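You operate a simulated robot arm through the tools that you are given. There is no shell and no other tool. Be economical: measure what you need, move in short steps, check, and stop when the job is done.

You run a simulated robot arm. Do the job below in one go: nothing can be reset, and whatever is moved stays where it is left.

Task
Put the gauge that the green ticket names in the grey Sold tray, and lock the drawer.
Fine: dial up.

Only the result counts: the job must be done as asked and must still hold three seconds after the hand-in. Knocking over, shifting, dropping, spilling or breaking anything else fails it.

Robot
A 6-joint arm with a two-finger gripper, fixed in place. Base frame: the origin is at the foot of the arm, x ahead of it, y to its left, z up. Lengths are in cm, angles in degrees, forces in N, time in s.
With the tool pointing down near the work surface it reaches from about 28 to 72 cm from the base axis. Its first joint turns from -166.0 to 166.0 degrees. Payload 1.57 kg.
Tool frame: the origin (TCP) lies between the finger pads and is the grasp point; the fingertips stand 2.1 cm ahead of it; z points along the fingers, y is the line along which they close. Largest opening 7 cm; the body of the gripper starts 5 cm behind the TCP.
Orientation is told as [roll, pitch, yaw] about the base's x, y, z axes, in that order, counted from this pose: with the fingers straight down and closing along the base's y, the tool's x points along the base's -x, its y along +y and its z along -z.

Tools
- The arm moves only by the tool apply_moves. Its argument "steps" is a list of rows, each an object of numbers (a shift or turn left out is 0, a gripper value left out holds the last): "x", "y", "z": the shift along the tool's x, y, z in cm; "rx", "ry", "rz": the turn, a rotation vector about the tool's x, y, z in degrees; "grip": the finger opening in cm, from 0 to 7. In form: [{"x": .., "y": .., "z": .., "rx": .., "ry": .., "rz": .., "grip": ..}, ...]. A call has 1 to 12 rows; each row is the pose to reach, as a shift and turn from the pose commanded when the call began, along the tool's axes at that moment. A row lasts 0.2 s, in which the tool goes at most 5 cm and 8.6 degrees; a call with a longer step from one row to the next is refused whole, and so is a gripper value outside its range. Where a pose cannot be reached the arm comes as near as it can. A force on the tool above 70 N (or 10 N above the force at the start of the call, whichever is more), or a blocked arm, ends the call early, and 0.2 s more pass. The fingers move at their own pace and stop on an object; they squeeze with about 30 N. The grip force told is the motor's: it shows also when the fingers shut on nothing. Time passes only in rows, and 0.2 s behind the last, so rows that repeat a pose let the fingers close. It gives the time, the measured TCP pose, the force on the tool (base axes), the opening and the grip force at its end, in the units of the frame above (readings bear some noise), with the torque about the TCP (base axes, N m) and any sound that the robot's microphone picked up, and new pictures: "pictures" is both (left out), scene, wrist or none.
- Cameras (640 x 400 px; columns grow to the right, rows downward): "scene" is fixed at [21.87, -65.03, 116.45]; the picture's right is [0.93, -0.36, 0.00], its down [-0.11, -0.27, -0.96] and it looks along [0.35, 0.89, -0.29] (base axes); focal length 325 px, centre (320, 200). "wrist" rides on the gripper at [7.9, 0.4, -8.1] in the tool frame; the picture's right is [-0.05, 1.00, 0.00], its down [-0.67, -0.04, -0.75] and it looks along [-0.74, -0.04, 0.67] (tool axes); focal length 256 px, centre (320, 200). There is no depth. A picture from a camera that has moved, and an enlarged one, comes with that camera's place and axes in the base frame and with its lens.
- zoom(camera, box): a new picture of the part [left, top, right, bottom] of that camera's present view, enlarged. The clock stands still meanwhile.
- finish_job(): hands the job in; it is judged then, once.

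Go step by step. Nothing tells you positions but the pictures and the camera data: compare them with the known pose of the tool, close in by small moves and look again before you grip or let go. The budget is 120 turns and 200 pictures, counting those below and the enlarged ones. Unless the task says otherwise, let go and move clear before handing in, and close with one line.

The tools are called after "Call:" as name(argument=value, ...) on one line, values as JSON. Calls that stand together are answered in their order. apply_moves: Moves the arm, as the interface text tells. Its arguments: {"type":"object","properties":{"steps":{"type":"array","items":{"type":"object","properties":{"x":{"type":"number"},"y":{"type":"number"},"z":{"type":"number"},"rx":{"type":"number"},"ry":{"type":"number"},"rz":{"type":"number"},"grip":{"type":"number"}}}},"pictures":{"type":"string","enum":["both","scene","wrist","none"]}},"required":["steps"]} The other tools are called the same way: zoom (camera, box) takes an enlarged picture of a part of a camera's view; finish_job () hands the job in.

At the start:

```text
t: 0.0
position: [45.16, 31.09, 111.36]
orientation: [-0.2, 0.2, 0.0]
ft_force: [0.4, 0.4, -0.2]
ft_torque: [0.03, 0.01, 0.01]
width: 6.98
grasp_force: 0.1
```

scene: 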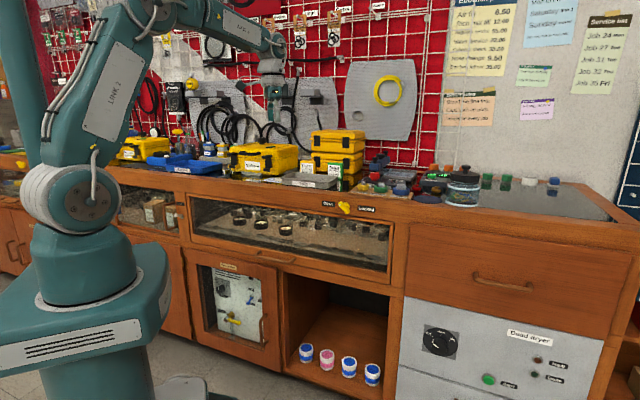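
wrist: 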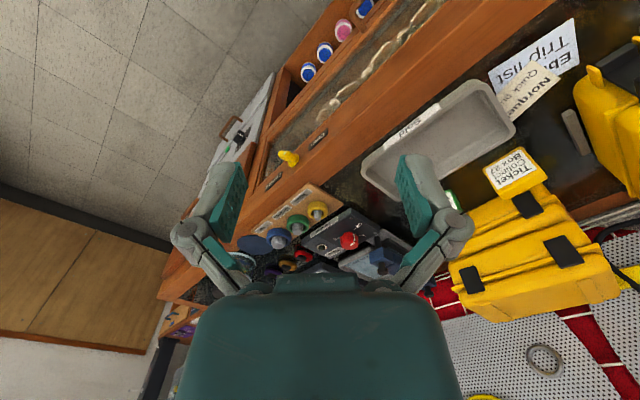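

I see a workbench with a glass-fronted drawer holding gauges, a yellow key/latch with "Open/Locked" tags, a grey tray on top, and tickets. I'll zoom in to read the details.

Call:
zoom(camera="scene", box=[180, 180, 420, 330])

Call:
zoom(camera="scene", box=[220, 120, 400, 232])

Call:
zoom(camera="scene", box=[420, 0, 640, 138])

Call:
zoom(camera="wrist", box=[340, 20, 600, 220])

```text
2.67 times, centred on (300, 255) of scene
camera zoom: at [21.87, -65.03, 116.45], right [0.93, -0.36, 0.0], down [-0.11, -0.27, -0.96], along [0.35, 0.89, -0.29], focal length 867 px, centre (373, 53)
```

zoom: 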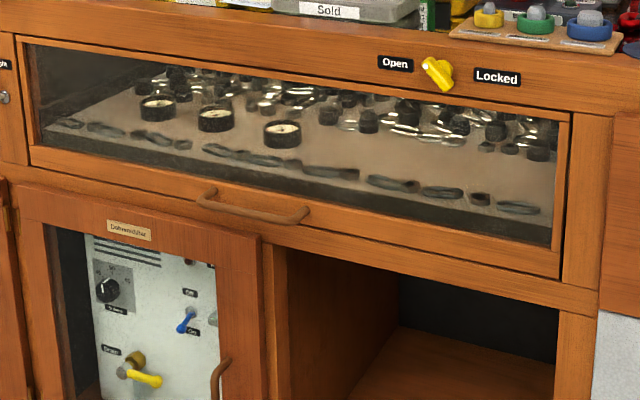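

```text
3.56 times, centred on (310, 176) of scene
camera zoom: at [21.87, -65.03, 116.45], right [0.93, -0.36, 0.0], down [-0.11, -0.27, -0.96], along [0.35, 0.89, -0.29], focal length 1156 px, centre (356, 285)
```

zoom: 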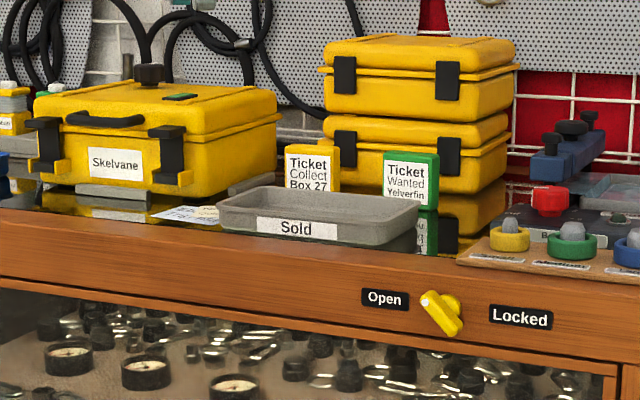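

```text
2.90 times, centred on (530, 69) of scene
camera zoom: at [21.87, -65.03, 116.45], right [0.93, -0.36, 0.0], down [-0.11, -0.27, -0.96], along [0.35, 0.89, -0.29], focal length 942 px, centre (-289, 580)
```

zoom: 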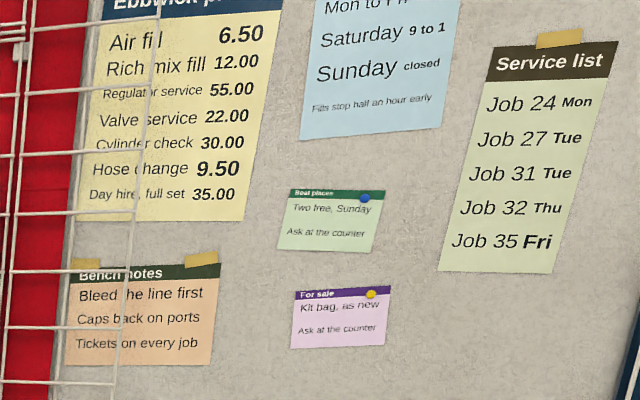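

```text
2.00 times, centred on (470, 120) of wrist
camera zoom: at [37.11, 31.43, 119.73], right [0.05, 1.0, 0.0], down [0.67, -0.03, 0.74], along [0.74, -0.04, -0.67], focal length 512 px, centre (20, 360)
```

zoom: 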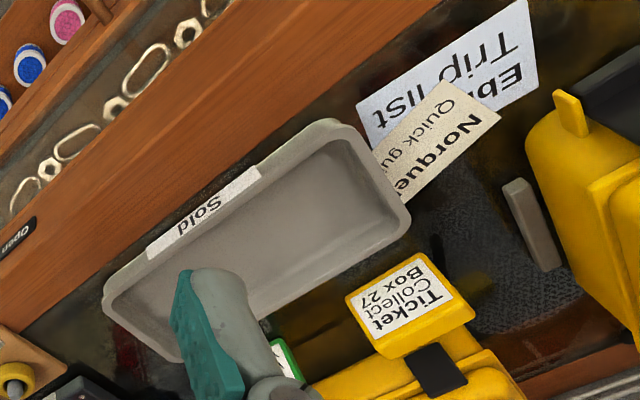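

The green ticket reads "Wanted Yelverfin"; I need to find which gauge that is. I'll zoom on the gauges and nearby notes.

Call:
zoom(camera="scene", box=[225, 205, 305, 255])

Call:
zoom(camera="scene", box=[320, 155, 360, 195])

Call:
zoom(camera="wrist", box=[480, 10, 600, 130])

Call:
zoom(camera="scene", box=[100, 120, 260, 220])

```text
8.00 times, centred on (265, 230) of scene
camera zoom: at [21.87, -65.03, 116.45], right [0.93, -0.36, 0.0], down [-0.11, -0.27, -0.96], along [0.35, 0.89, -0.29], focal length 2600 px, centre (760, -40)
```

zoom: 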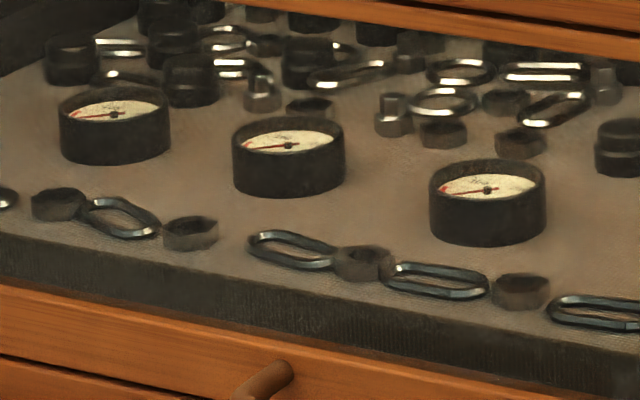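

```text
10.00 times, centred on (340, 175) of scene
camera zoom: at [21.87, -65.03, 116.45], right [0.93, -0.36, 0.0], down [-0.11, -0.27, -0.96], along [0.35, 0.89, -0.29], focal length 3251 px, centre (120, 450)
```

zoom: 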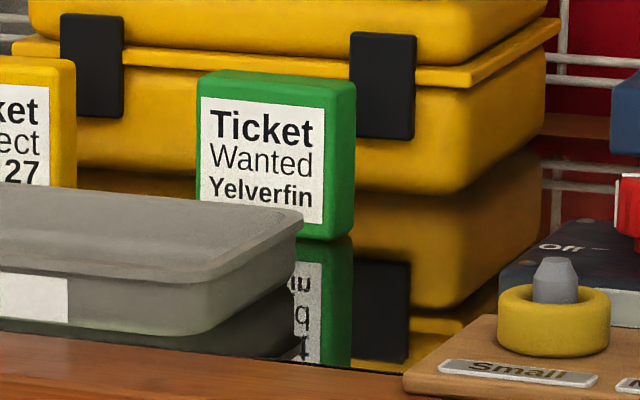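

```text
3.33 times, centred on (540, 70) of wrist
camera zoom: at [37.11, 31.43, 119.73], right [0.05, 1.0, 0.0], down [0.67, -0.03, 0.74], along [0.74, -0.04, -0.67], focal length 853 px, centre (-413, 633)
```

zoom: 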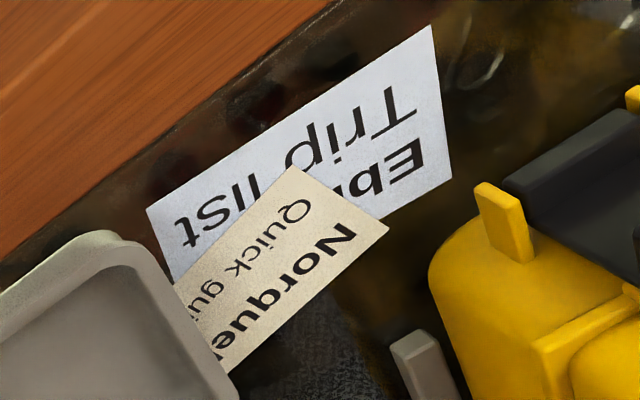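

```text
4.00 times, centred on (180, 170) of scene
camera zoom: at [21.87, -65.03, 116.45], right [0.93, -0.36, 0.0], down [-0.11, -0.27, -0.96], along [0.35, 0.89, -0.29], focal length 1300 px, centre (880, 320)
```

zoom: 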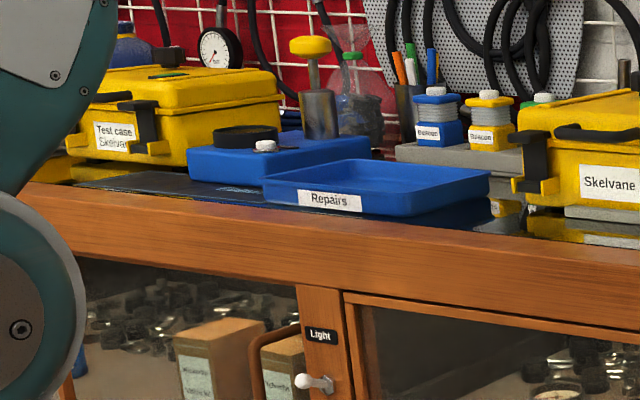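

Only the dials themselves are likely to name the gauges, and the tickets give "Yelverfin". I estimate the bench front is a plane x+y≈90 facing the arm at 45°, with the knob near (65,24,84) and the handle near (46,40,62). I'll back off and look at the drawer front squarely.

Call:
apply_moves(steps=[{"x": 1.9, "y": 0.5, "z": 3.6, "rz": -7.5}, {"x": 3.7, "y": 1, "z": 7.1, "rz": -15}, {"x": 5.6, "y": 1.5, "z": 10.7, "rz": -22.5}, {"x": 7.5, "y": 2, "z": 14.3, "rz": -30}, {"x": 9.3, "y": 2.5, "z": 17.8, "rz": -37.5}, {"x": 11.2, "y": 3, "z": 21.4, "rz": -45}])

```text
t: 1.4
position: [33.77, 33.9, 90.23]
orientation: [0.0, 0.0, 45.0]
ft_force: [0.3, -0.3, 0.3]
ft_torque: [-0.01, 0.01, 0.01]
width: 7.01
grasp_force: 0.0
camera wrist: at [27.86, 28.57, 98.32], right [-0.67, 0.74, 0.0], down [0.5, 0.45, 0.74], along [0.55, 0.5, -0.67], focal length 256 px, centre (320, 200)
```

scene: 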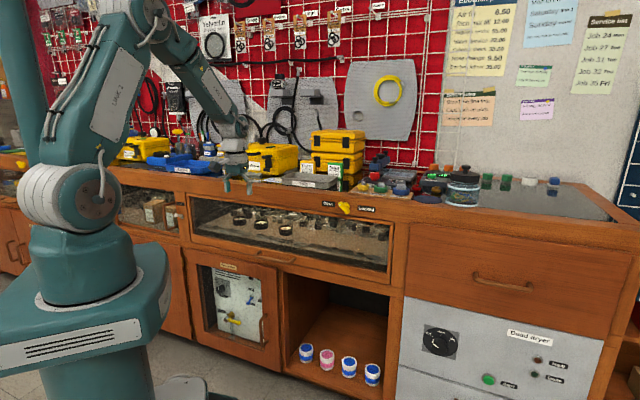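
wrist: 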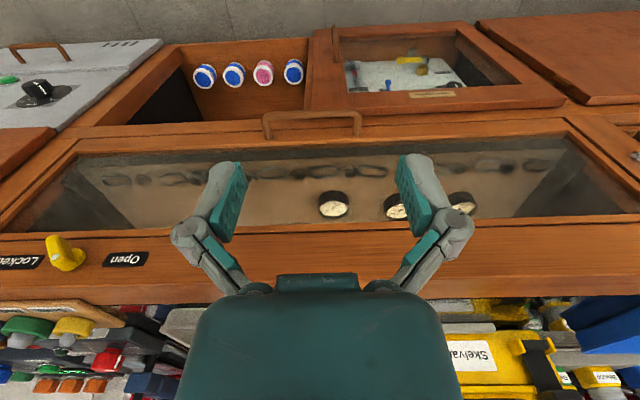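

A wall card starting with "Yelver..." appeared behind the arm; I'll read it and look closer at the gauges, handle and knob.

Call:
zoom(camera="scene", box=[180, 0, 320, 88])

Call:
zoom(camera="wrist", box=[230, 90, 490, 250])

Call:
zoom(camera="wrist", box=[0, 200, 180, 310])

Call:
zoom(camera="scene", box=[320, 195, 380, 225])

```text
4.55 times, centred on (250, 44) of scene
camera zoom: at [21.87, -65.03, 116.45], right [0.93, -0.36, 0.0], down [-0.11, -0.27, -0.96], along [0.35, 0.89, -0.29], focal length 1478 px, centre (638, 909)
```

zoom: 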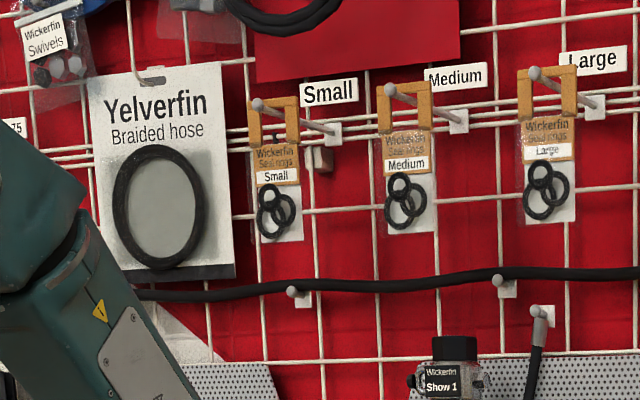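

```text
2.46 times, centred on (360, 170) of wrist
camera zoom: at [27.86, 28.57, 98.32], right [-0.67, 0.74, 0.0], down [0.5, 0.45, 0.74], along [0.55, 0.5, -0.67], focal length 630 px, centre (222, 274)
```

zoom: 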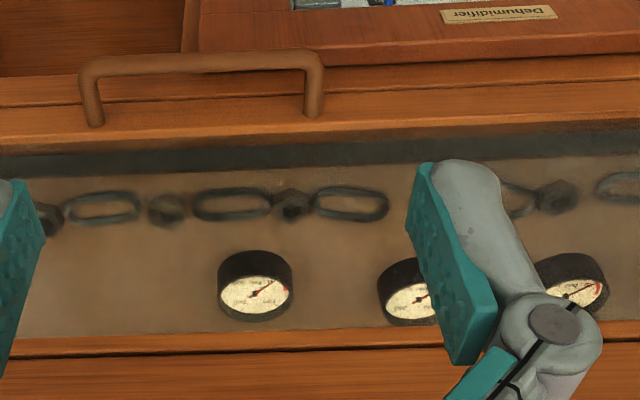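

```text
3.56 times, centred on (90, 255) of wrist
camera zoom: at [27.86, 28.57, 98.32], right [-0.67, 0.74, 0.0], down [0.5, 0.45, 0.74], along [0.55, 0.5, -0.67], focal length 910 px, centre (1138, 4)
```

zoom: 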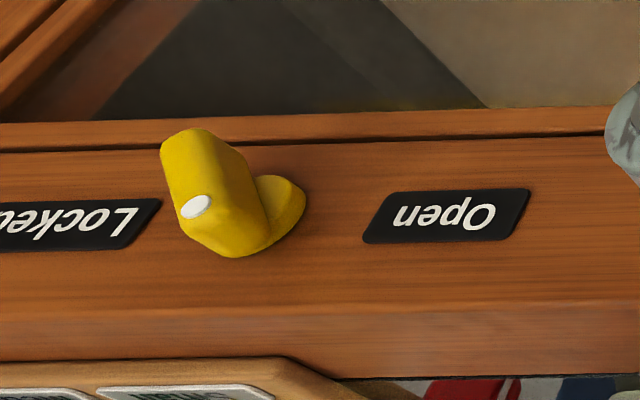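

```text
10.67 times, centred on (350, 210) of scene
camera zoom: at [21.87, -65.03, 116.45], right [0.93, -0.36, 0.0], down [-0.11, -0.27, -0.96], along [0.35, 0.89, -0.29], focal length 3467 px, centre (0, 93)
```

zoom: 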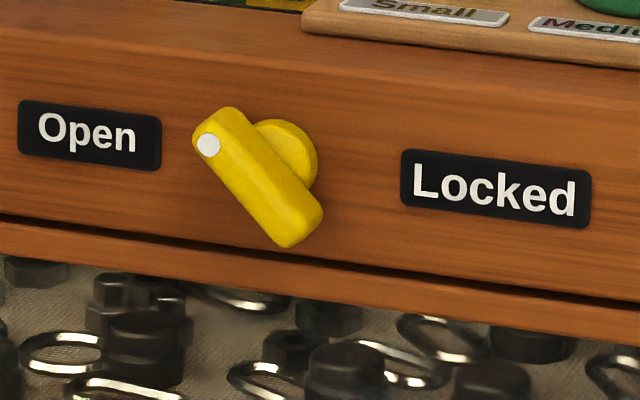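

The knob's white dot points to Open, so the drawer should be free. I'll come down in front of the handle (bar near r≈63, z≈58) for a closer look.

Call:
apply_moves(steps=[{"x": -1, "y": -0.4, "z": 4.5}, {"x": -2, "y": -0.9, "z": 9}, {"x": -3, "y": -1.3, "z": 13.5}, {"x": -4, "y": -1.8, "z": 18}])

```text
t: 2.4
position: [37.87, 35.59, 72.14]
orientation: [0.0, 0.0, 45.0]
ft_force: [-0.4, 0.1, -0.7]
ft_torque: [0.0, 0.0, 0.0]
width: 7.0
grasp_force: 0.0
camera wrist: at [32.04, 30.28, 80.3], right [-0.67, 0.74, 0.0], down [0.5, 0.45, 0.74], along [0.55, 0.5, -0.67], focal length 256 px, centre (320, 200)
```

scene: 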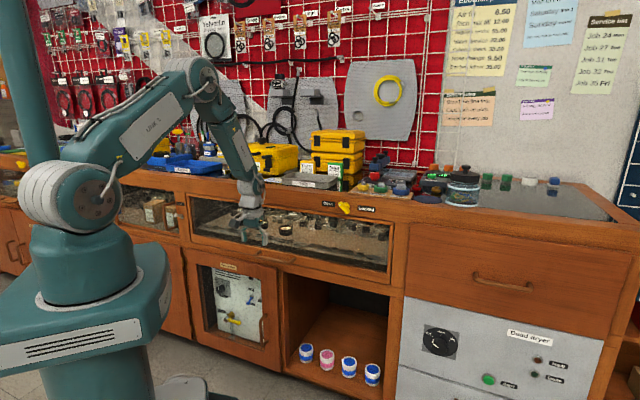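
wrist: 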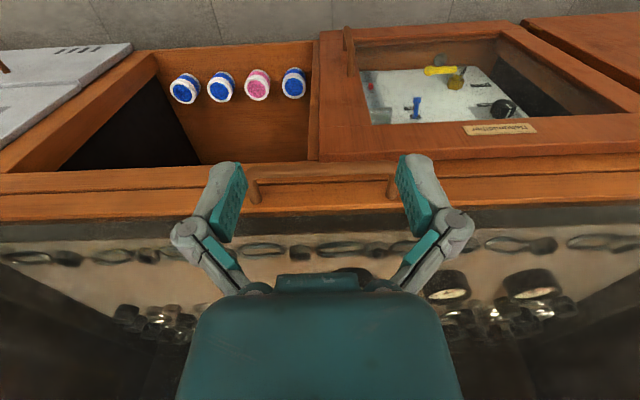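

Triangulating two wrist views, the bar is at r≈60.1, z≈62.2 with its face at r≈64.2, so the gap is about 3.5 cm. I'll close the fingers, tilt 20° forward and hover above the gap to hook the handle.

Call:
apply_moves(steps=[{"x": -3.4, "z": 1, "ry": -7, "grip": 0}, {"x": -6.8, "z": 2, "ry": -14, "grip": 0}, {"x": -10.2, "y": -0.2, "z": 4.4, "ry": -20, "grip": 0}, {"x": -10.2, "y": -0.2, "z": 4.4, "ry": -20, "grip": 0}])

```text
t: 3.4
position: [45.22, 42.75, 67.71]
orientation: [0.0, -20.1, 45.0]
ft_force: [0.3, -0.2, -1.8]
ft_torque: [0.0, -0.03, 0.0]
width: 0.0
grasp_force: 28.3
camera wrist: at [37.65, 35.69, 72.78], right [-0.67, 0.74, 0.02], down [0.29, 0.24, 0.93], along [0.68, 0.63, -0.37], focal length 256 px, centre (320, 200)
```

scene: 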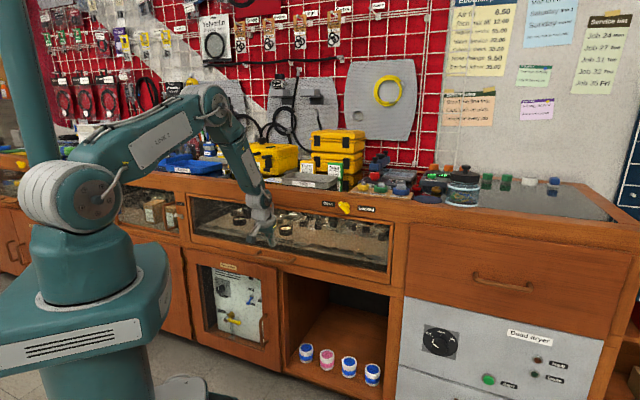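
wrist: 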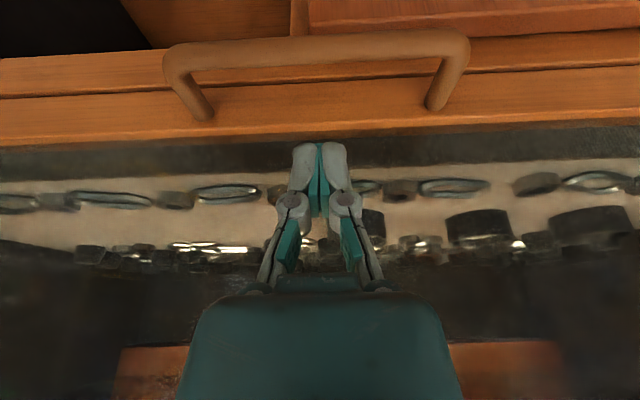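

The check confirms the bar at r≈60.1 and the face at r≈64.3, with the TCP at r=62.2. Lowering straight down into the gap.

Call:
apply_moves(steps=[{"x": 0.62, "z": 1.69}, {"x": 1.23, "z": 3.38}, {"x": 1.85, "z": 5.07}])

```text
t: 4.2
position: [45.31, 42.71, 62.52]
orientation: [-0.1, -20.0, 45.0]
ft_force: [0.8, 0.2, -0.5]
ft_torque: [-0.02, 0.01, -0.02]
width: 0.01
grasp_force: 28.7
camera wrist: at [37.69, 35.72, 67.36], right [-0.67, 0.74, 0.02], down [0.29, 0.24, 0.93], along [0.68, 0.63, -0.37], focal length 256 px, centre (320, 200)
```

scene: 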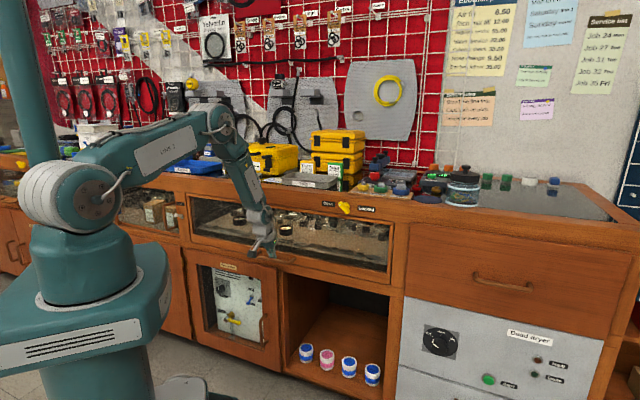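
wrist: 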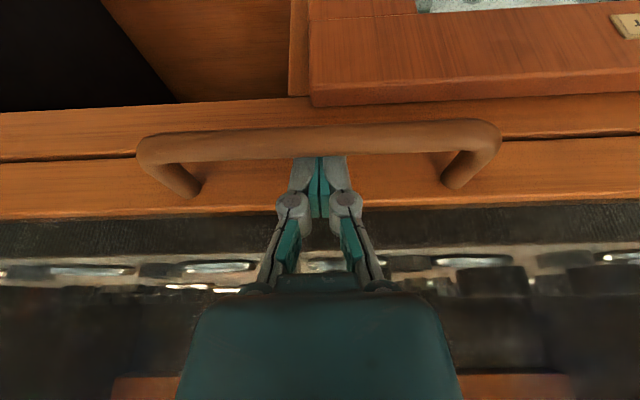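

The closed fingers are hooked behind the bar. Pulling gently a few centimetres first.

Call:
apply_moves(steps=[{"x": 0.75, "z": -0.27}, {"x": 1.41, "z": -0.51}, {"x": 2.35, "z": -0.86}, {"x": 3.3, "z": -1.2}, {"x": 4.7, "z": -1.71}], pictures="wrist")

```text
t: 5.4
position: [41.5, 38.92, 62.4]
orientation: [-0.1, -19.9, 45.0]
ft_force: [-0.1, -1.0, 0.9]
ft_torque: [0.04, 0.01, 0.01]
width: 0.0
grasp_force: 28.7
camera wrist: at [34.01, 32.07, 67.34], right [-0.67, 0.74, 0.02], down [0.29, 0.24, 0.93], along [0.68, 0.63, -0.37], focal length 256 px, centre (320, 200)
```

wrist: 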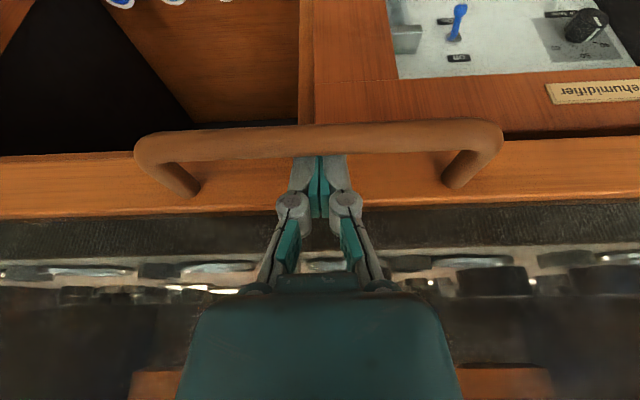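

The drawer slides freely. Pulling further, about 14 cm more.

Call:
apply_moves(steps=[{"x": 1.41, "z": -0.51}, {"x": 2.82, "z": -1.03}, {"x": 4.23, "z": -1.54}, {"x": 5.64, "z": -2.05}, {"x": 7.05, "z": -2.57}, {"x": 8.46, "z": -3.08}, {"x": 9.87, "z": -3.59}, {"x": 11.28, "z": -4.1}, {"x": 12.2, "z": -4.45}, {"x": 12.7, "z": -4.62}])

```text
t: 7.6
position: [32.14, 29.39, 62.35]
orientation: [0.0, -19.9, 45.0]
ft_force: [0.5, 0.7, 1.6]
ft_torque: [0.01, 0.03, 0.0]
width: 0.01
grasp_force: 28.4
camera wrist: at [24.64, 22.47, 67.37], right [-0.67, 0.74, 0.02], down [0.29, 0.24, 0.93], along [0.68, 0.63, -0.37], focal length 256 px, centre (320, 200)
```

scene: 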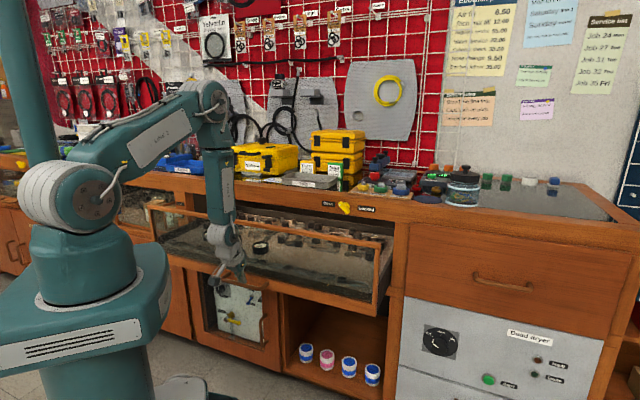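
wrist: 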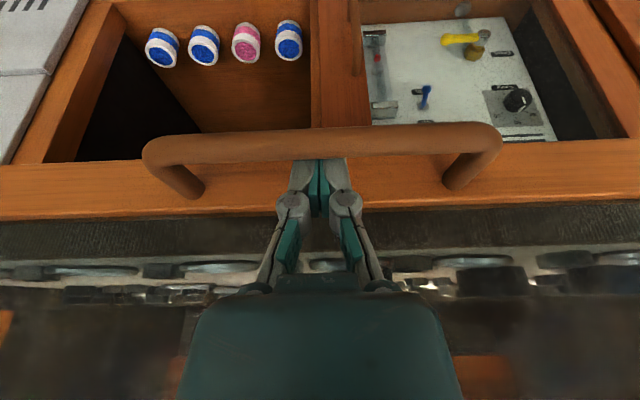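

The drawer is open about 18 cm. I'll release the handle by moving slightly forward and straight up, then tip the camera down over the drawer.

Call:
apply_moves(steps=[{"x": -0.47, "z": 0.17}, {"x": -1.84, "z": -3.59}, {"x": -3.2, "z": -7.35}, {"x": -4.75, "z": -11.6, "ry": 8}, {"x": -6.28, "z": -15.8, "ry": 16}, {"x": -7.8, "z": -20, "ry": 24}, {"x": -9.4, "z": -24.3, "ry": 32}, {"x": -9.7, "z": -25.2, "ry": 40}])

```text
t: 9.4
position: [32.51, 29.91, 89.61]
orientation: [0.0, 20.1, 45.0]
ft_force: [0.1, 0.7, 0.3]
ft_torque: [0.01, 0.01, -0.02]
width: 0.02
grasp_force: 28.6
camera wrist: at [28.93, 26.9, 99.94], right [-0.67, 0.74, -0.02], down [0.65, 0.6, 0.47], along [0.36, 0.3, -0.88], focal length 256 px, centre (320, 200)
```

scene: 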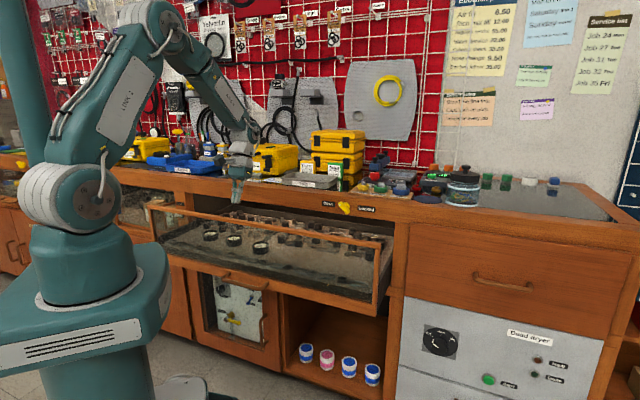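
wrist: 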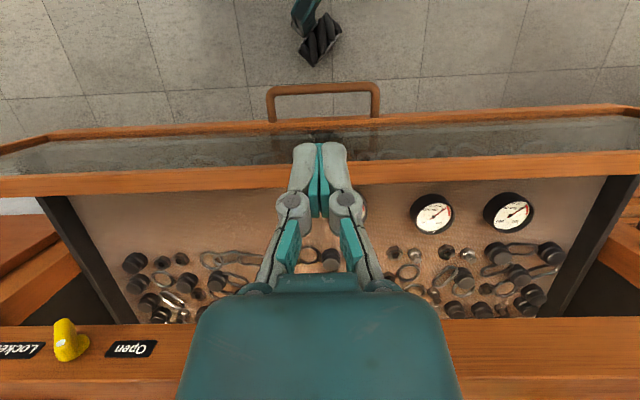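

The gauges are visible from above. I'll zoom on the two clear dials.

Call:
zoom(camera="wrist", box=[400, 180, 550, 245])

```text
4.27 times, centred on (475, 212) of wrist
camera zoom: at [28.93, 26.9, 99.94], right [-0.67, 0.74, -0.02], down [0.65, 0.6, 0.47], along [0.36, 0.3, -0.88], focal length 1092 px, centre (-341, 147)
```

zoom: 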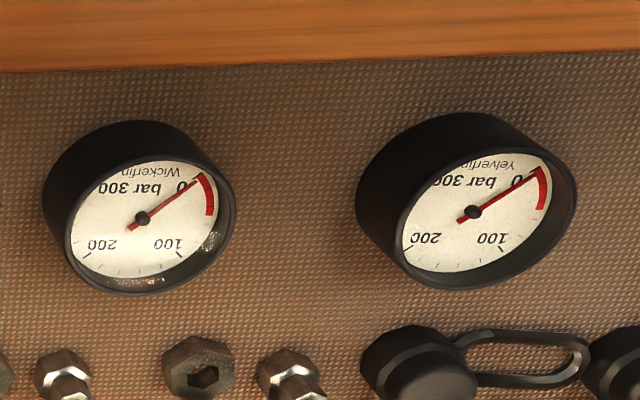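

The gauge furthest left (from the arm) reads "Yelverfin", at roughly r_n≈60, 24.5 cm along the bench, z≈68. I'll hover over it with a -15° tilt (leaning away from the counter) and open fingers.

Call:
apply_moves(steps=[{"x": -2, "y": 3.76, "z": 0.19, "ry": -5, "grip": 7}, {"x": -4, "y": 7.5, "z": 0.37, "ry": -10}, {"x": -6, "y": 11.3, "z": 0.56, "ry": -15}, {"x": -8, "y": 15, "z": 0.74, "ry": -20}, {"x": -10, "y": 18.8, "z": 0.93, "ry": -25}, {"x": -12, "y": 22.5, "z": 1.1, "ry": -30}, {"x": -14, "y": 26.3, "z": 1.3, "ry": -35}])

```text
t: 11.0
position: [22.89, 57.53, 83.33]
orientation: [0.0, -15.0, 45.0]
ft_force: [0.8, 0.4, 0.2]
ft_torque: [0.0, 0.04, 0.03]
width: 7.01
grasp_force: 0.2
camera wrist: at [15.71, 50.88, 89.24], right [-0.67, 0.74, 0.01], down [0.34, 0.29, 0.89], along [0.66, 0.6, -0.45], focal length 256 px, centre (320, 200)
```

scene: 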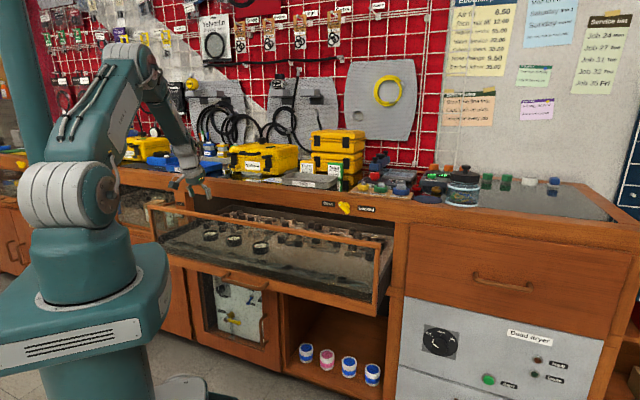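
wrist: 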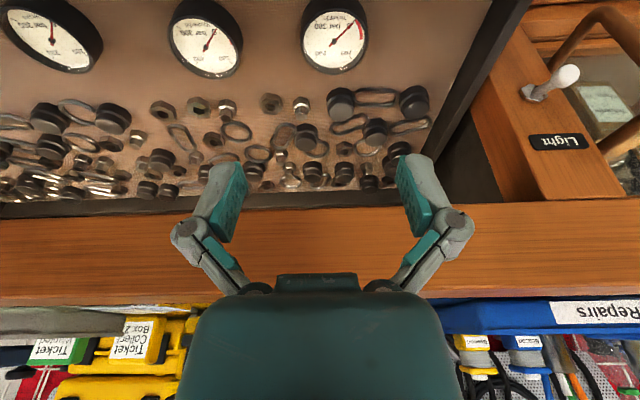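

The gauge is at about (n 60.6, e 25.7, z 66.6), just ahead and below. I'll zoom to verify the name and its diameter.

Call:
zoom(camera="wrist", box=[270, 0, 400, 80])

Call:
zoom(camera="wrist", box=[0, 0, 130, 80])

```text
4.92 times, centred on (335, 40) of wrist
camera zoom: at [15.71, 50.88, 89.24], right [-0.67, 0.74, 0.01], down [0.34, 0.29, 0.89], along [0.66, 0.6, -0.45], focal length 1260 px, centre (246, 988)
```

zoom: 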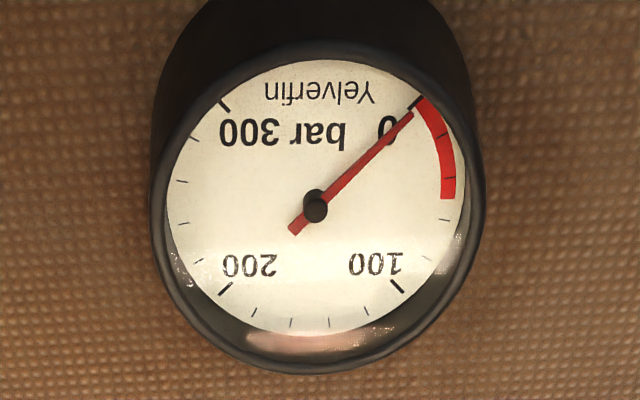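

```text
4.92 times, centred on (65, 40) of wrist
camera zoom: at [15.71, 50.88, 89.24], right [-0.67, 0.74, 0.01], down [0.34, 0.29, 0.89], along [0.66, 0.6, -0.45], focal length 1260 px, centre (1575, 988)
```

zoom: 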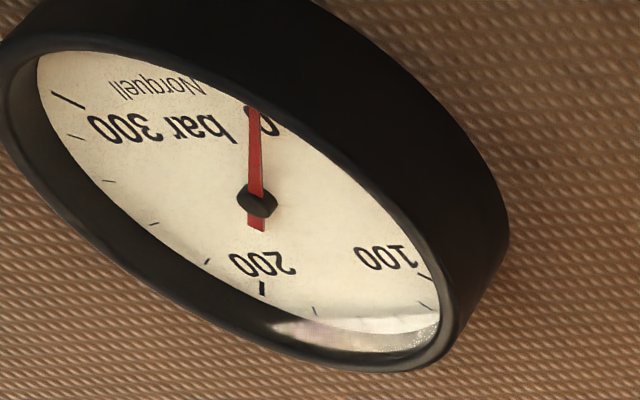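

Confirmed: Yelverfin, diameter about 5.9 cm. I'll descend to about 6 cm above its dial, centred.

Call:
apply_moves(steps=[{"x": 0.15, "y": 0.4, "z": 3.65, "grip": 7}, {"x": 0.3, "y": 0.8, "z": 7.3}, {"x": 0.45, "y": 1.2, "z": 10.96}])

```text
t: 11.7
position: [23.83, 59.39, 75.82]
orientation: [0.0, -15.2, 45.1]
ft_force: [-0.4, 0.3, -0.6]
ft_torque: [0.03, 0.01, -0.01]
width: 6.99
grasp_force: 0.1
stopped in row 3: the force on the tool passed its limit at 76 N (the readings are from after the stop); the commanded pose is now the measured one
camera wrist: at [16.55, 52.7, 81.65], right [-0.67, 0.74, 0.01], down [0.34, 0.29, 0.89], along [0.66, 0.6, -0.45], focal length 256 px, centre (320, 200)
```

scene: 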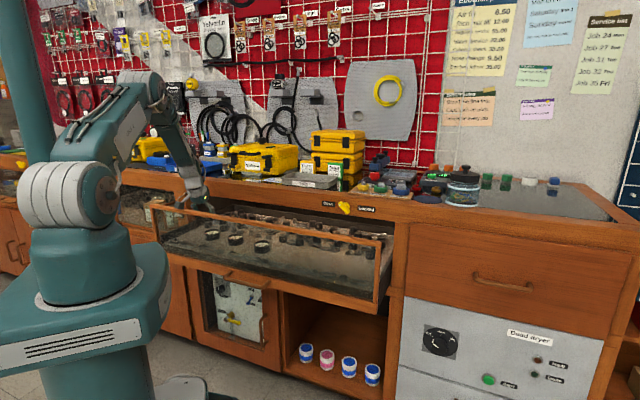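
wrist: 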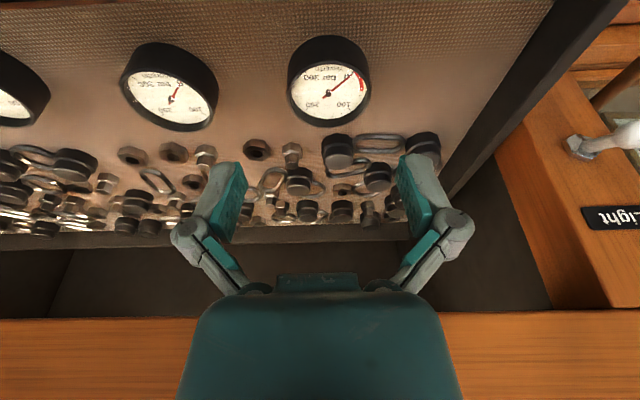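

Something touched at 76 N during the descent. I'll check what made contact.

Call:
zoom(camera="scene", box=[110, 130, 270, 230])

```text
4.00 times, centred on (190, 180) of scene
camera zoom: at [21.87, -65.03, 116.45], right [0.93, -0.36, 0.0], down [-0.11, -0.27, -0.96], along [0.35, 0.89, -0.29], focal length 1300 px, centre (840, 280)
```

zoom: 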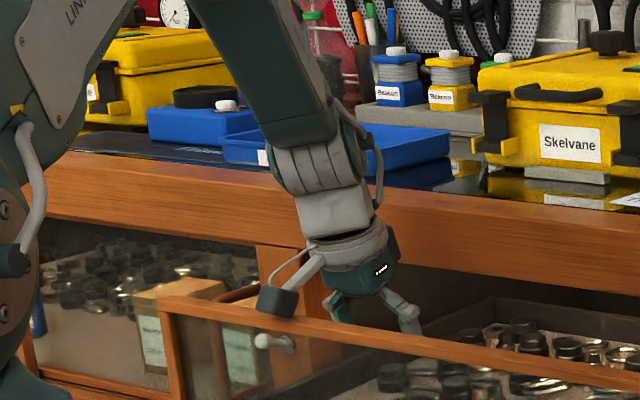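

The camera bracket touched the top of the drawer's front frame and nudged the drawer inward slightly. I'll lift straight up and go back to look at the handle; I'll re-pull the drawer further and then descend with no tilt.

Call:
apply_moves(steps=[{"x": -1.17, "z": -4.35, "grip": 7}, {"x": -2.33, "z": -8.69}, {"x": -3.37, "z": -12.56}, {"x": -0.37, "y": -3.4, "z": -13.36, "ry": 2, "grip": 0}, {"x": 2.62, "y": -6.75, "z": -14.16, "ry": 4, "grip": 0}, {"x": 5.6, "y": -10.1, "z": -14.96, "ry": 6}, {"x": 8.6, "y": -13.5, "z": -15.76, "ry": 8}, {"x": 11.6, "y": -16.9, "z": -16.56, "ry": 10}, {"x": 14.6, "y": -20.25, "z": -17.36, "ry": 12}, {"x": 17.6, "y": -23.6, "z": -18.16, "ry": 14}, {"x": 20.6, "y": -27, "z": -18.98, "ry": 15}])

```text
t: 14.1
position: [25.26, 22.49, 88.87]
orientation: [0.0, -0.1, 45.1]
ft_force: [-0.4, -0.2, -0.2]
ft_torque: [0.01, 0.0, 0.0]
width: 0.02
grasp_force: 28.2
camera wrist: at [19.35, 17.19, 97.02], right [-0.67, 0.74, 0.0], down [0.49, 0.45, 0.75], along [0.55, 0.5, -0.67], focal length 256 px, centre (320, 200)
```

scene: 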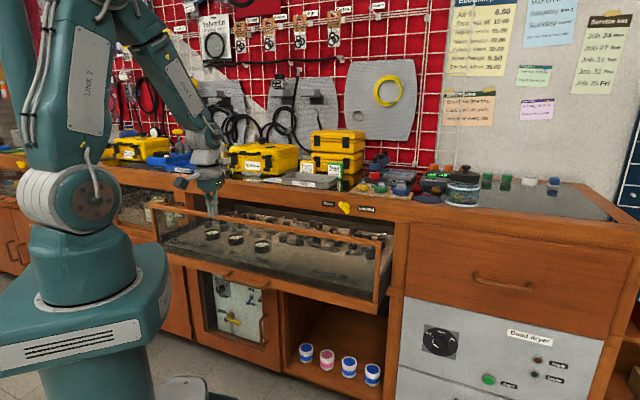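
wrist: 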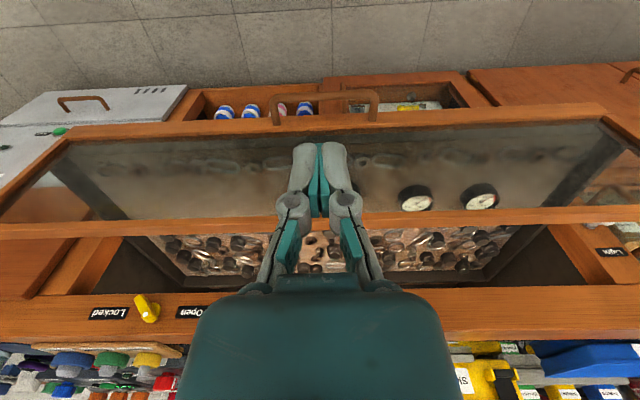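

The handle bar is now at about n=42.8, z=62.2. I'll hover above its gap again with a -20° tilt.

Call:
apply_moves(steps=[{"x": -1, "z": 4.8, "ry": -5}, {"x": -2, "z": 9.6, "ry": -10}, {"x": -4, "z": 14, "ry": -15}, {"x": -7.4, "z": 17.5, "ry": -20}, {"x": -10.9, "z": 20.5, "ry": -20}], pictures="wrist")

```text
t: 15.3
position: [33.32, 30.37, 68.29]
orientation: [-0.1, -20.1, 45.2]
ft_force: [0.1, -0.6, -0.4]
ft_torque: [-0.05, -0.01, 0.0]
width: 0.0
grasp_force: 29.2
camera wrist: at [25.73, 23.45, 73.25], right [-0.67, 0.74, 0.02], down [0.28, 0.24, 0.93], along [0.68, 0.63, -0.37], focal length 256 px, centre (320, 200)
```

wrist: 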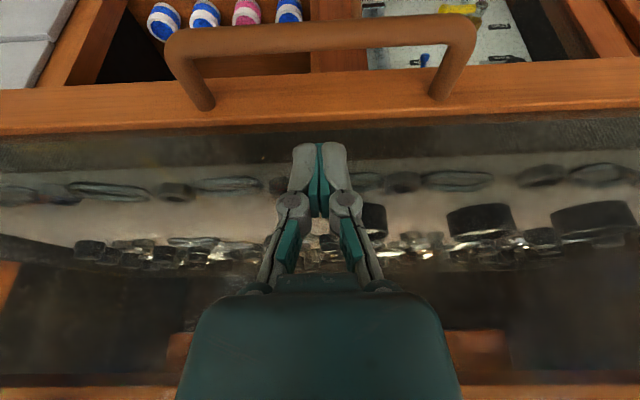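

Bar at n≈42.5 and face at 46.7; the fingers fit the gap. Descending 6 cm and then pulling a further ~5 cm.

Call:
apply_moves(steps=[{"x": 0.95, "z": 1.8}, {"x": 1.64, "z": 3.66}, {"x": 2.33, "z": 5.54}, {"x": 3.46, "z": 5.13}, {"x": 4.4, "z": 4.79}, {"x": 5.34, "z": 4.45}, {"x": 6.28, "z": 4.1}, {"x": 7.22, "z": 3.76}, {"x": 7.7, "z": 3.59}])

```text
t: 17.3
position: [28.76, 26.2, 62.36]
orientation: [-0.1, -20.0, 45.1]
ft_force: [1.1, 0.5, 0.7]
ft_torque: [0.03, 0.0, 0.04]
width: 0.0
grasp_force: 28.4
camera wrist: at [21.3, 19.16, 67.29], right [-0.67, 0.74, 0.02], down [0.29, 0.24, 0.93], along [0.68, 0.63, -0.37], focal length 256 px, centre (320, 200)
```

scene: 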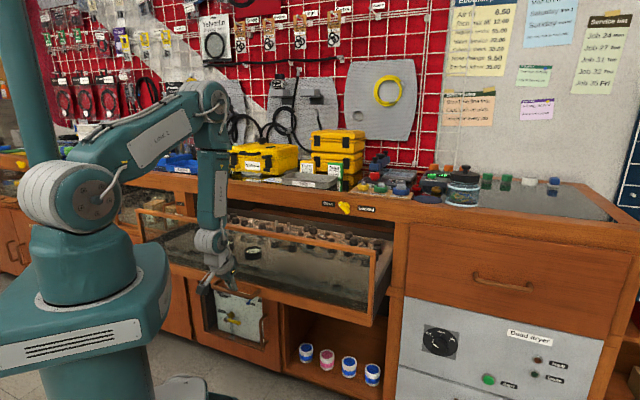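
wrist: 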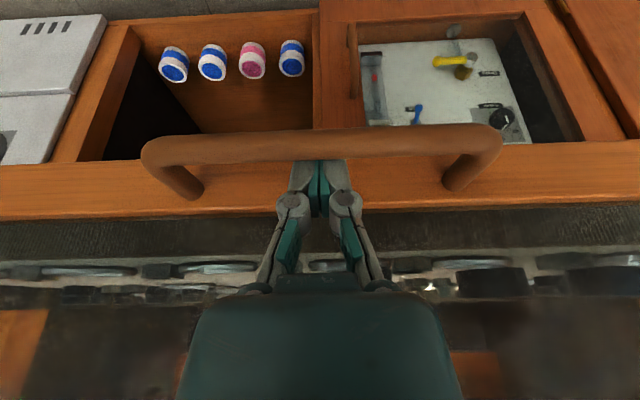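

The drawer is now out about 22.5 cm, so the gauge should be near n≈56.2. I'll release the handle, rise clear of the frame and come over the gauge with the tool vertical and fingers open.

Call:
apply_moves(steps=[{"x": -0.56, "z": 0.2}, {"x": -2.1, "z": -4.03}, {"x": -3.47, "y": 2.5, "z": -7.79}, {"x": -4.84, "y": 5, "z": -11.55}, {"x": -6.2, "y": 7.5, "z": -15.31}, {"x": -7.57, "y": 10, "z": -19.07, "ry": 3}, {"x": -8.77, "y": 13, "z": -22.36, "ry": 6}, {"x": -12.25, "y": 15.2, "z": -21.09, "ry": 9}, {"x": -16.29, "y": 17.5, "z": -19.62, "ry": 12, "grip": 7}, {"x": -20.34, "y": 20, "z": -18.15, "ry": 15, "grip": 7}, {"x": -22.78, "y": 24, "z": -17.26, "ry": 18, "grip": 7}, {"x": -24.47, "y": 27.5, "z": -16.64, "ry": 20, "grip": 7}])

```text
t: 19.9
position: [20.16, 54.09, 83.07]
orientation: [-8.1, -8.1, 45.6]
ft_force: [-0.4, 0.5, 0.0]
ft_torque: [0.01, -0.03, 0.02]
width: 7.03
grasp_force: 0.1
out of reach, approached as far as the arm can: row 6, 8, 9, 10, 11, 12
camera wrist: at [12.86, 48.81, 89.96], right [-0.66, 0.74, -0.13], down [0.34, 0.45, 0.83], along [0.67, 0.5, -0.54], focal length 256 px, centre (320, 200)
```

scene: 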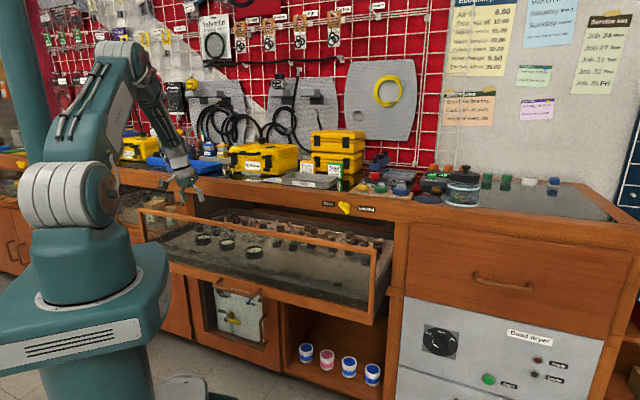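
wrist: 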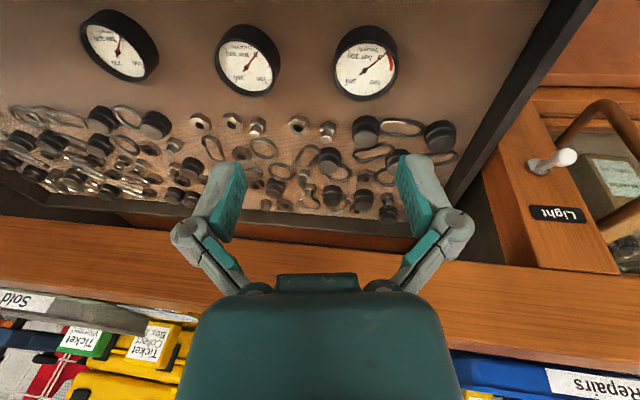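

The arm reported reach trouble and is tilted in two axes; I'll try straightening it here in small steps (no translation) and see.

Call:
apply_moves(steps=[{"rx": -3, "ry": 1}, {"rx": -6, "ry": 2}, {"rx": -8.1, "ry": 3}], pictures="none")

```text
t: 20.7
position: [20.37, 54.09, 83.1]
orientation: [-8.0, -8.2, 45.7]
ft_force: [0.6, -0.6, 0.0]
ft_torque: [0.0, 0.02, -0.01]
width: 6.98
grasp_force: 0.1
out of reach, approached as far as the arm can: row 1, 2, 3
```

It's stuck at a wrist singularity branch. I'll go back to the known good region near the drawer centre (n≈44, e≈-2, z≈89) and restore a clean vertical pose.

Call:
apply_moves(steps=[{"x": 0.6, "y": -0.6, "z": -4}, {"x": 2, "y": -5, "z": -4, "rx": -1.4, "ry": 1.4}, {"x": 3, "y": -9.4, "z": -4, "rx": -2.7, "ry": 2.7}, {"x": 4, "y": -14, "z": -4, "rx": -4, "ry": 4}, {"x": 5, "y": -18.5, "z": -3.8, "rx": -5.4, "ry": 5.4}, {"x": 6.2, "y": -22.8, "z": -3.6, "rx": -6.8, "ry": 6.8}, {"x": 7.5, "y": -26.7, "z": -3.4, "rx": -8.1, "ry": 8.1}, {"x": 7.5, "y": -26.7, "z": -3.4, "rx": -8.1, "ry": 8.1}])

```text
t: 22.5
position: [30.29, 30.66, 85.1]
orientation: [-7.6, -4.1, 45.3]
ft_force: [-0.2, 0.7, -0.5]
ft_torque: [0.01, 0.04, 0.0]
width: 6.99
grasp_force: 0.1
out of reach, approached as far as the arm can: row 2, 3, 4, 5, 6, 7, 8
camera wrist: at [23.19, 25.64, 92.6], right [-0.66, 0.74, -0.13], down [0.39, 0.48, 0.79], along [0.64, 0.47, -0.6], focal length 256 px, centre (320, 200)
```

scene: 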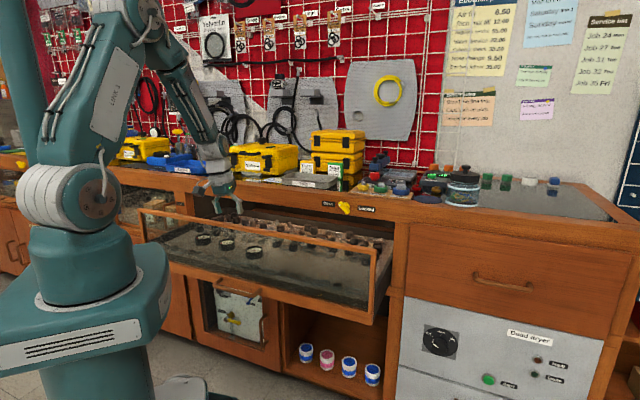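
wrist: 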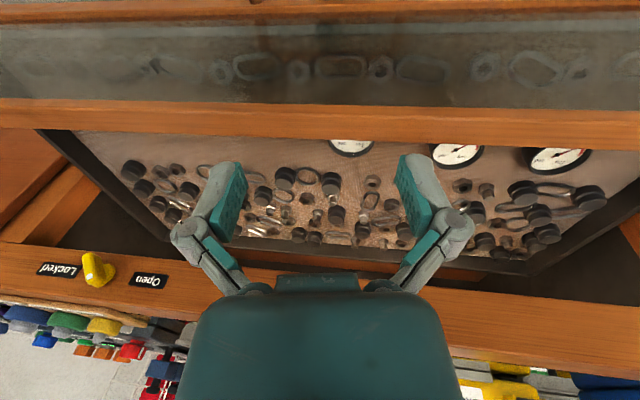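

Still locked in roll. I'll try moving away from the singularity by pitching back to about -20°, as in the earlier good handle pose.

Call:
apply_moves(steps=[{"ry": -6, "z": -1}, {"ry": -12, "z": -2, "rx": -2}, {"ry": -18, "z": -3, "rx": -4}, {"ry": -20, "z": -3, "rx": -7.6}, {"ry": -20, "z": -3, "rx": -7.6}], pictures="none")

```text
t: 23.7
position: [29.71, 30.91, 88.03]
orientation: [-0.6, -24.2, 46.7]
ft_force: [0.9, 0.0, -0.1]
ft_torque: [0.04, 0.02, 0.02]
width: 7.03
grasp_force: 0.0
```

Free again with roll≈0. Now I'll cross the singularity right here where the tool is in the arm's plane, pitching up to about +10°.

Call:
apply_moves(steps=[{"ry": 8, "rx": -0.6}, {"ry": 16, "rx": -0.6}, {"ry": 24, "rx": -0.6}, {"ry": 32, "rx": -0.6}, {"ry": 40, "rx": -0.6}], pictures="none")

```text
t: 24.9
position: [33.56, 23.22, 83.69]
orientation: [-10.4, 13.0, 45.9]
ft_force: [0.4, 0.3, 0.9]
ft_torque: [-0.02, 0.03, -0.01]
width: 7.01
grasp_force: 0.0
out of reach, approached as far as the arm can: row 1, 2, 3, 4, 5
```

Odd joint behaviour; let me look at the wrist joints in the scene view.

Call:
zoom(camera="scene", box=[60, 0, 300, 230])

```text
1.74 times, centred on (180, 115) of scene
camera zoom: at [21.87, -65.03, 116.45], right [0.93, -0.36, 0.0], down [-0.11, -0.27, -0.96], along [0.35, 0.89, -0.29], focal length 565 px, centre (564, 348)
```

zoom: 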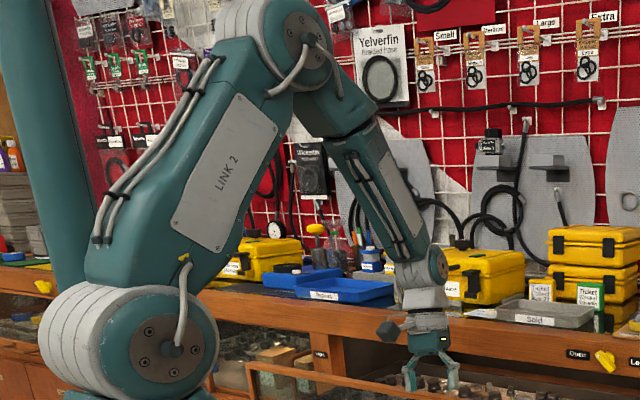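

The wrist flipped past a singularity onto a joint limit. I'll unwind it by tipping the tool around the side (pitch about -24° with some roll), staying high and clear.

Call:
apply_moves(steps=[{"x": -0.2, "y": 1.1, "z": -2, "ry": -7.5, "rx": 1}, {"x": -0.4, "y": 2.2, "z": -4, "ry": -15, "rx": 2}, {"x": -0.6, "y": 3.3, "z": -6, "ry": -22.5, "rx": 3}, {"x": -0.8, "y": 4.5, "z": -8, "ry": -30, "rx": 4}, {"x": -1.05, "y": 5.6, "z": -9.9, "ry": -37, "rx": 6}, {"x": -1.05, "y": 5.6, "z": -9.9, "ry": -37, "rx": 6}], pictures="scene")

```text
t: 26.3
position: [30.17, 30.46, 92.19]
orientation: [-17.4, -23.3, 54.7]
ft_force: [-0.8, 0.1, -0.1]
ft_torque: [0.0, 0.0, 0.0]
width: 6.97
grasp_force: 0.0
```

scene: 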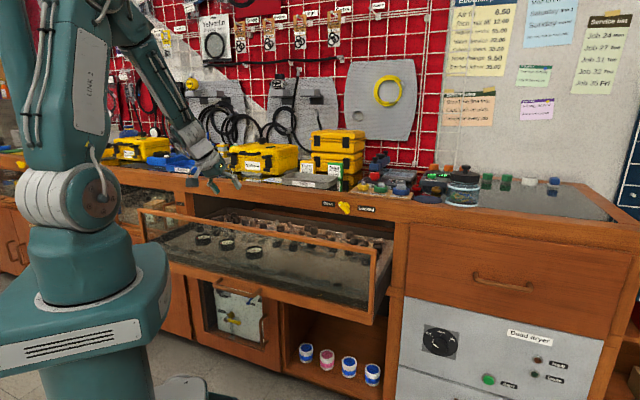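

Reached. Continue: pitch further forward to about -48°, then remove the roll.

Call:
apply_moves(steps=[{"ry": -8}, {"ry": -16}, {"ry": -24}], pictures="none")

Call:
apply_moves(steps=[{"rx": -6}, {"rx": -12}, {"rx": -17}], pictures="none")

```text
t: 27.1
position: [30.44, 30.65, 92.12]
orientation: [-23.1, -45.7, 64.4]
ft_force: [-0.6, 0.5, 0.1]
ft_torque: [-0.01, -0.01, -0.02]
width: 7.02
grasp_force: 0.1
out of reach, approached as far as the arm can: row 3
```

```text
t: 27.9
position: [30.47, 30.78, 92.19]
orientation: [-6.0, -45.7, 64.6]
ft_force: [0.2, -0.2, 0.4]
ft_torque: [0.02, -0.01, 0.01]
width: 6.99
grasp_force: 0.0
```

Now I'll swing the tool direction back into the arm's plane (yaw 45°) and remove the last roll.

Call:
apply_moves(steps=[{"rx": 4.7, "rz": 4.6}, {"rx": 9.3, "rz": 9.1}, {"rx": 14, "rz": 13.7}], pictures="none")

Call:
apply_moves(steps=[{"rx": -3}, {"rx": -6}], pictures="scene")

```text
t: 28.7
position: [30.47, 30.75, 92.09]
orientation: [-5.9, -47.1, 44.9]
ft_force: [0.1, 0.4, 0.8]
ft_torque: [-0.02, 0.05, -0.05]
width: 7.01
grasp_force: 0.0
```

```text
t: 29.3
position: [30.39, 30.62, 92.18]
orientation: [0.1, -47.2, 44.9]
ft_force: [-0.4, 0.2, -1.0]
ft_torque: [-0.01, 0.03, 0.04]
width: 6.98
grasp_force: 0.1
```

scene: 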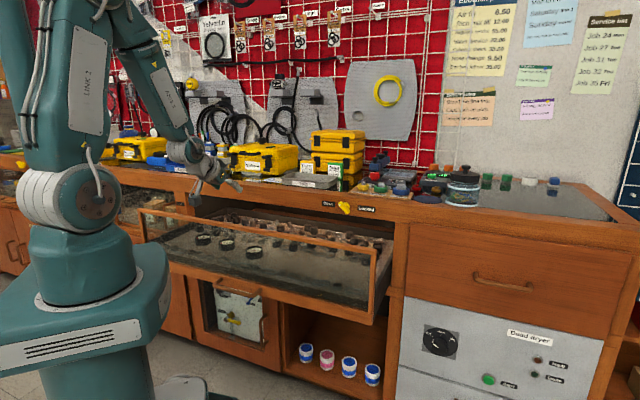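

In plane with no roll. Now crossing straight up to pitch ≈0 in large steps.

Call:
apply_moves(steps=[{"y": -0.16, "ry": 8.5}, {"y": -0.16, "ry": 17}, {"y": -0.16, "ry": 25.5}, {"y": -0.16, "ry": 34}, {"y": -0.16, "ry": 42.5}, {"y": -0.16, "ry": 47}], pictures="none")

```text
t: 30.7
position: [30.53, 30.67, 92.09]
orientation: [0.1, -0.1, 45.0]
ft_force: [0.3, -0.2, -0.7]
ft_torque: [0.02, 0.0, 0.0]
width: 7.01
grasp_force: 0.1
out of reach, approached as far as the arm can: row 2
```

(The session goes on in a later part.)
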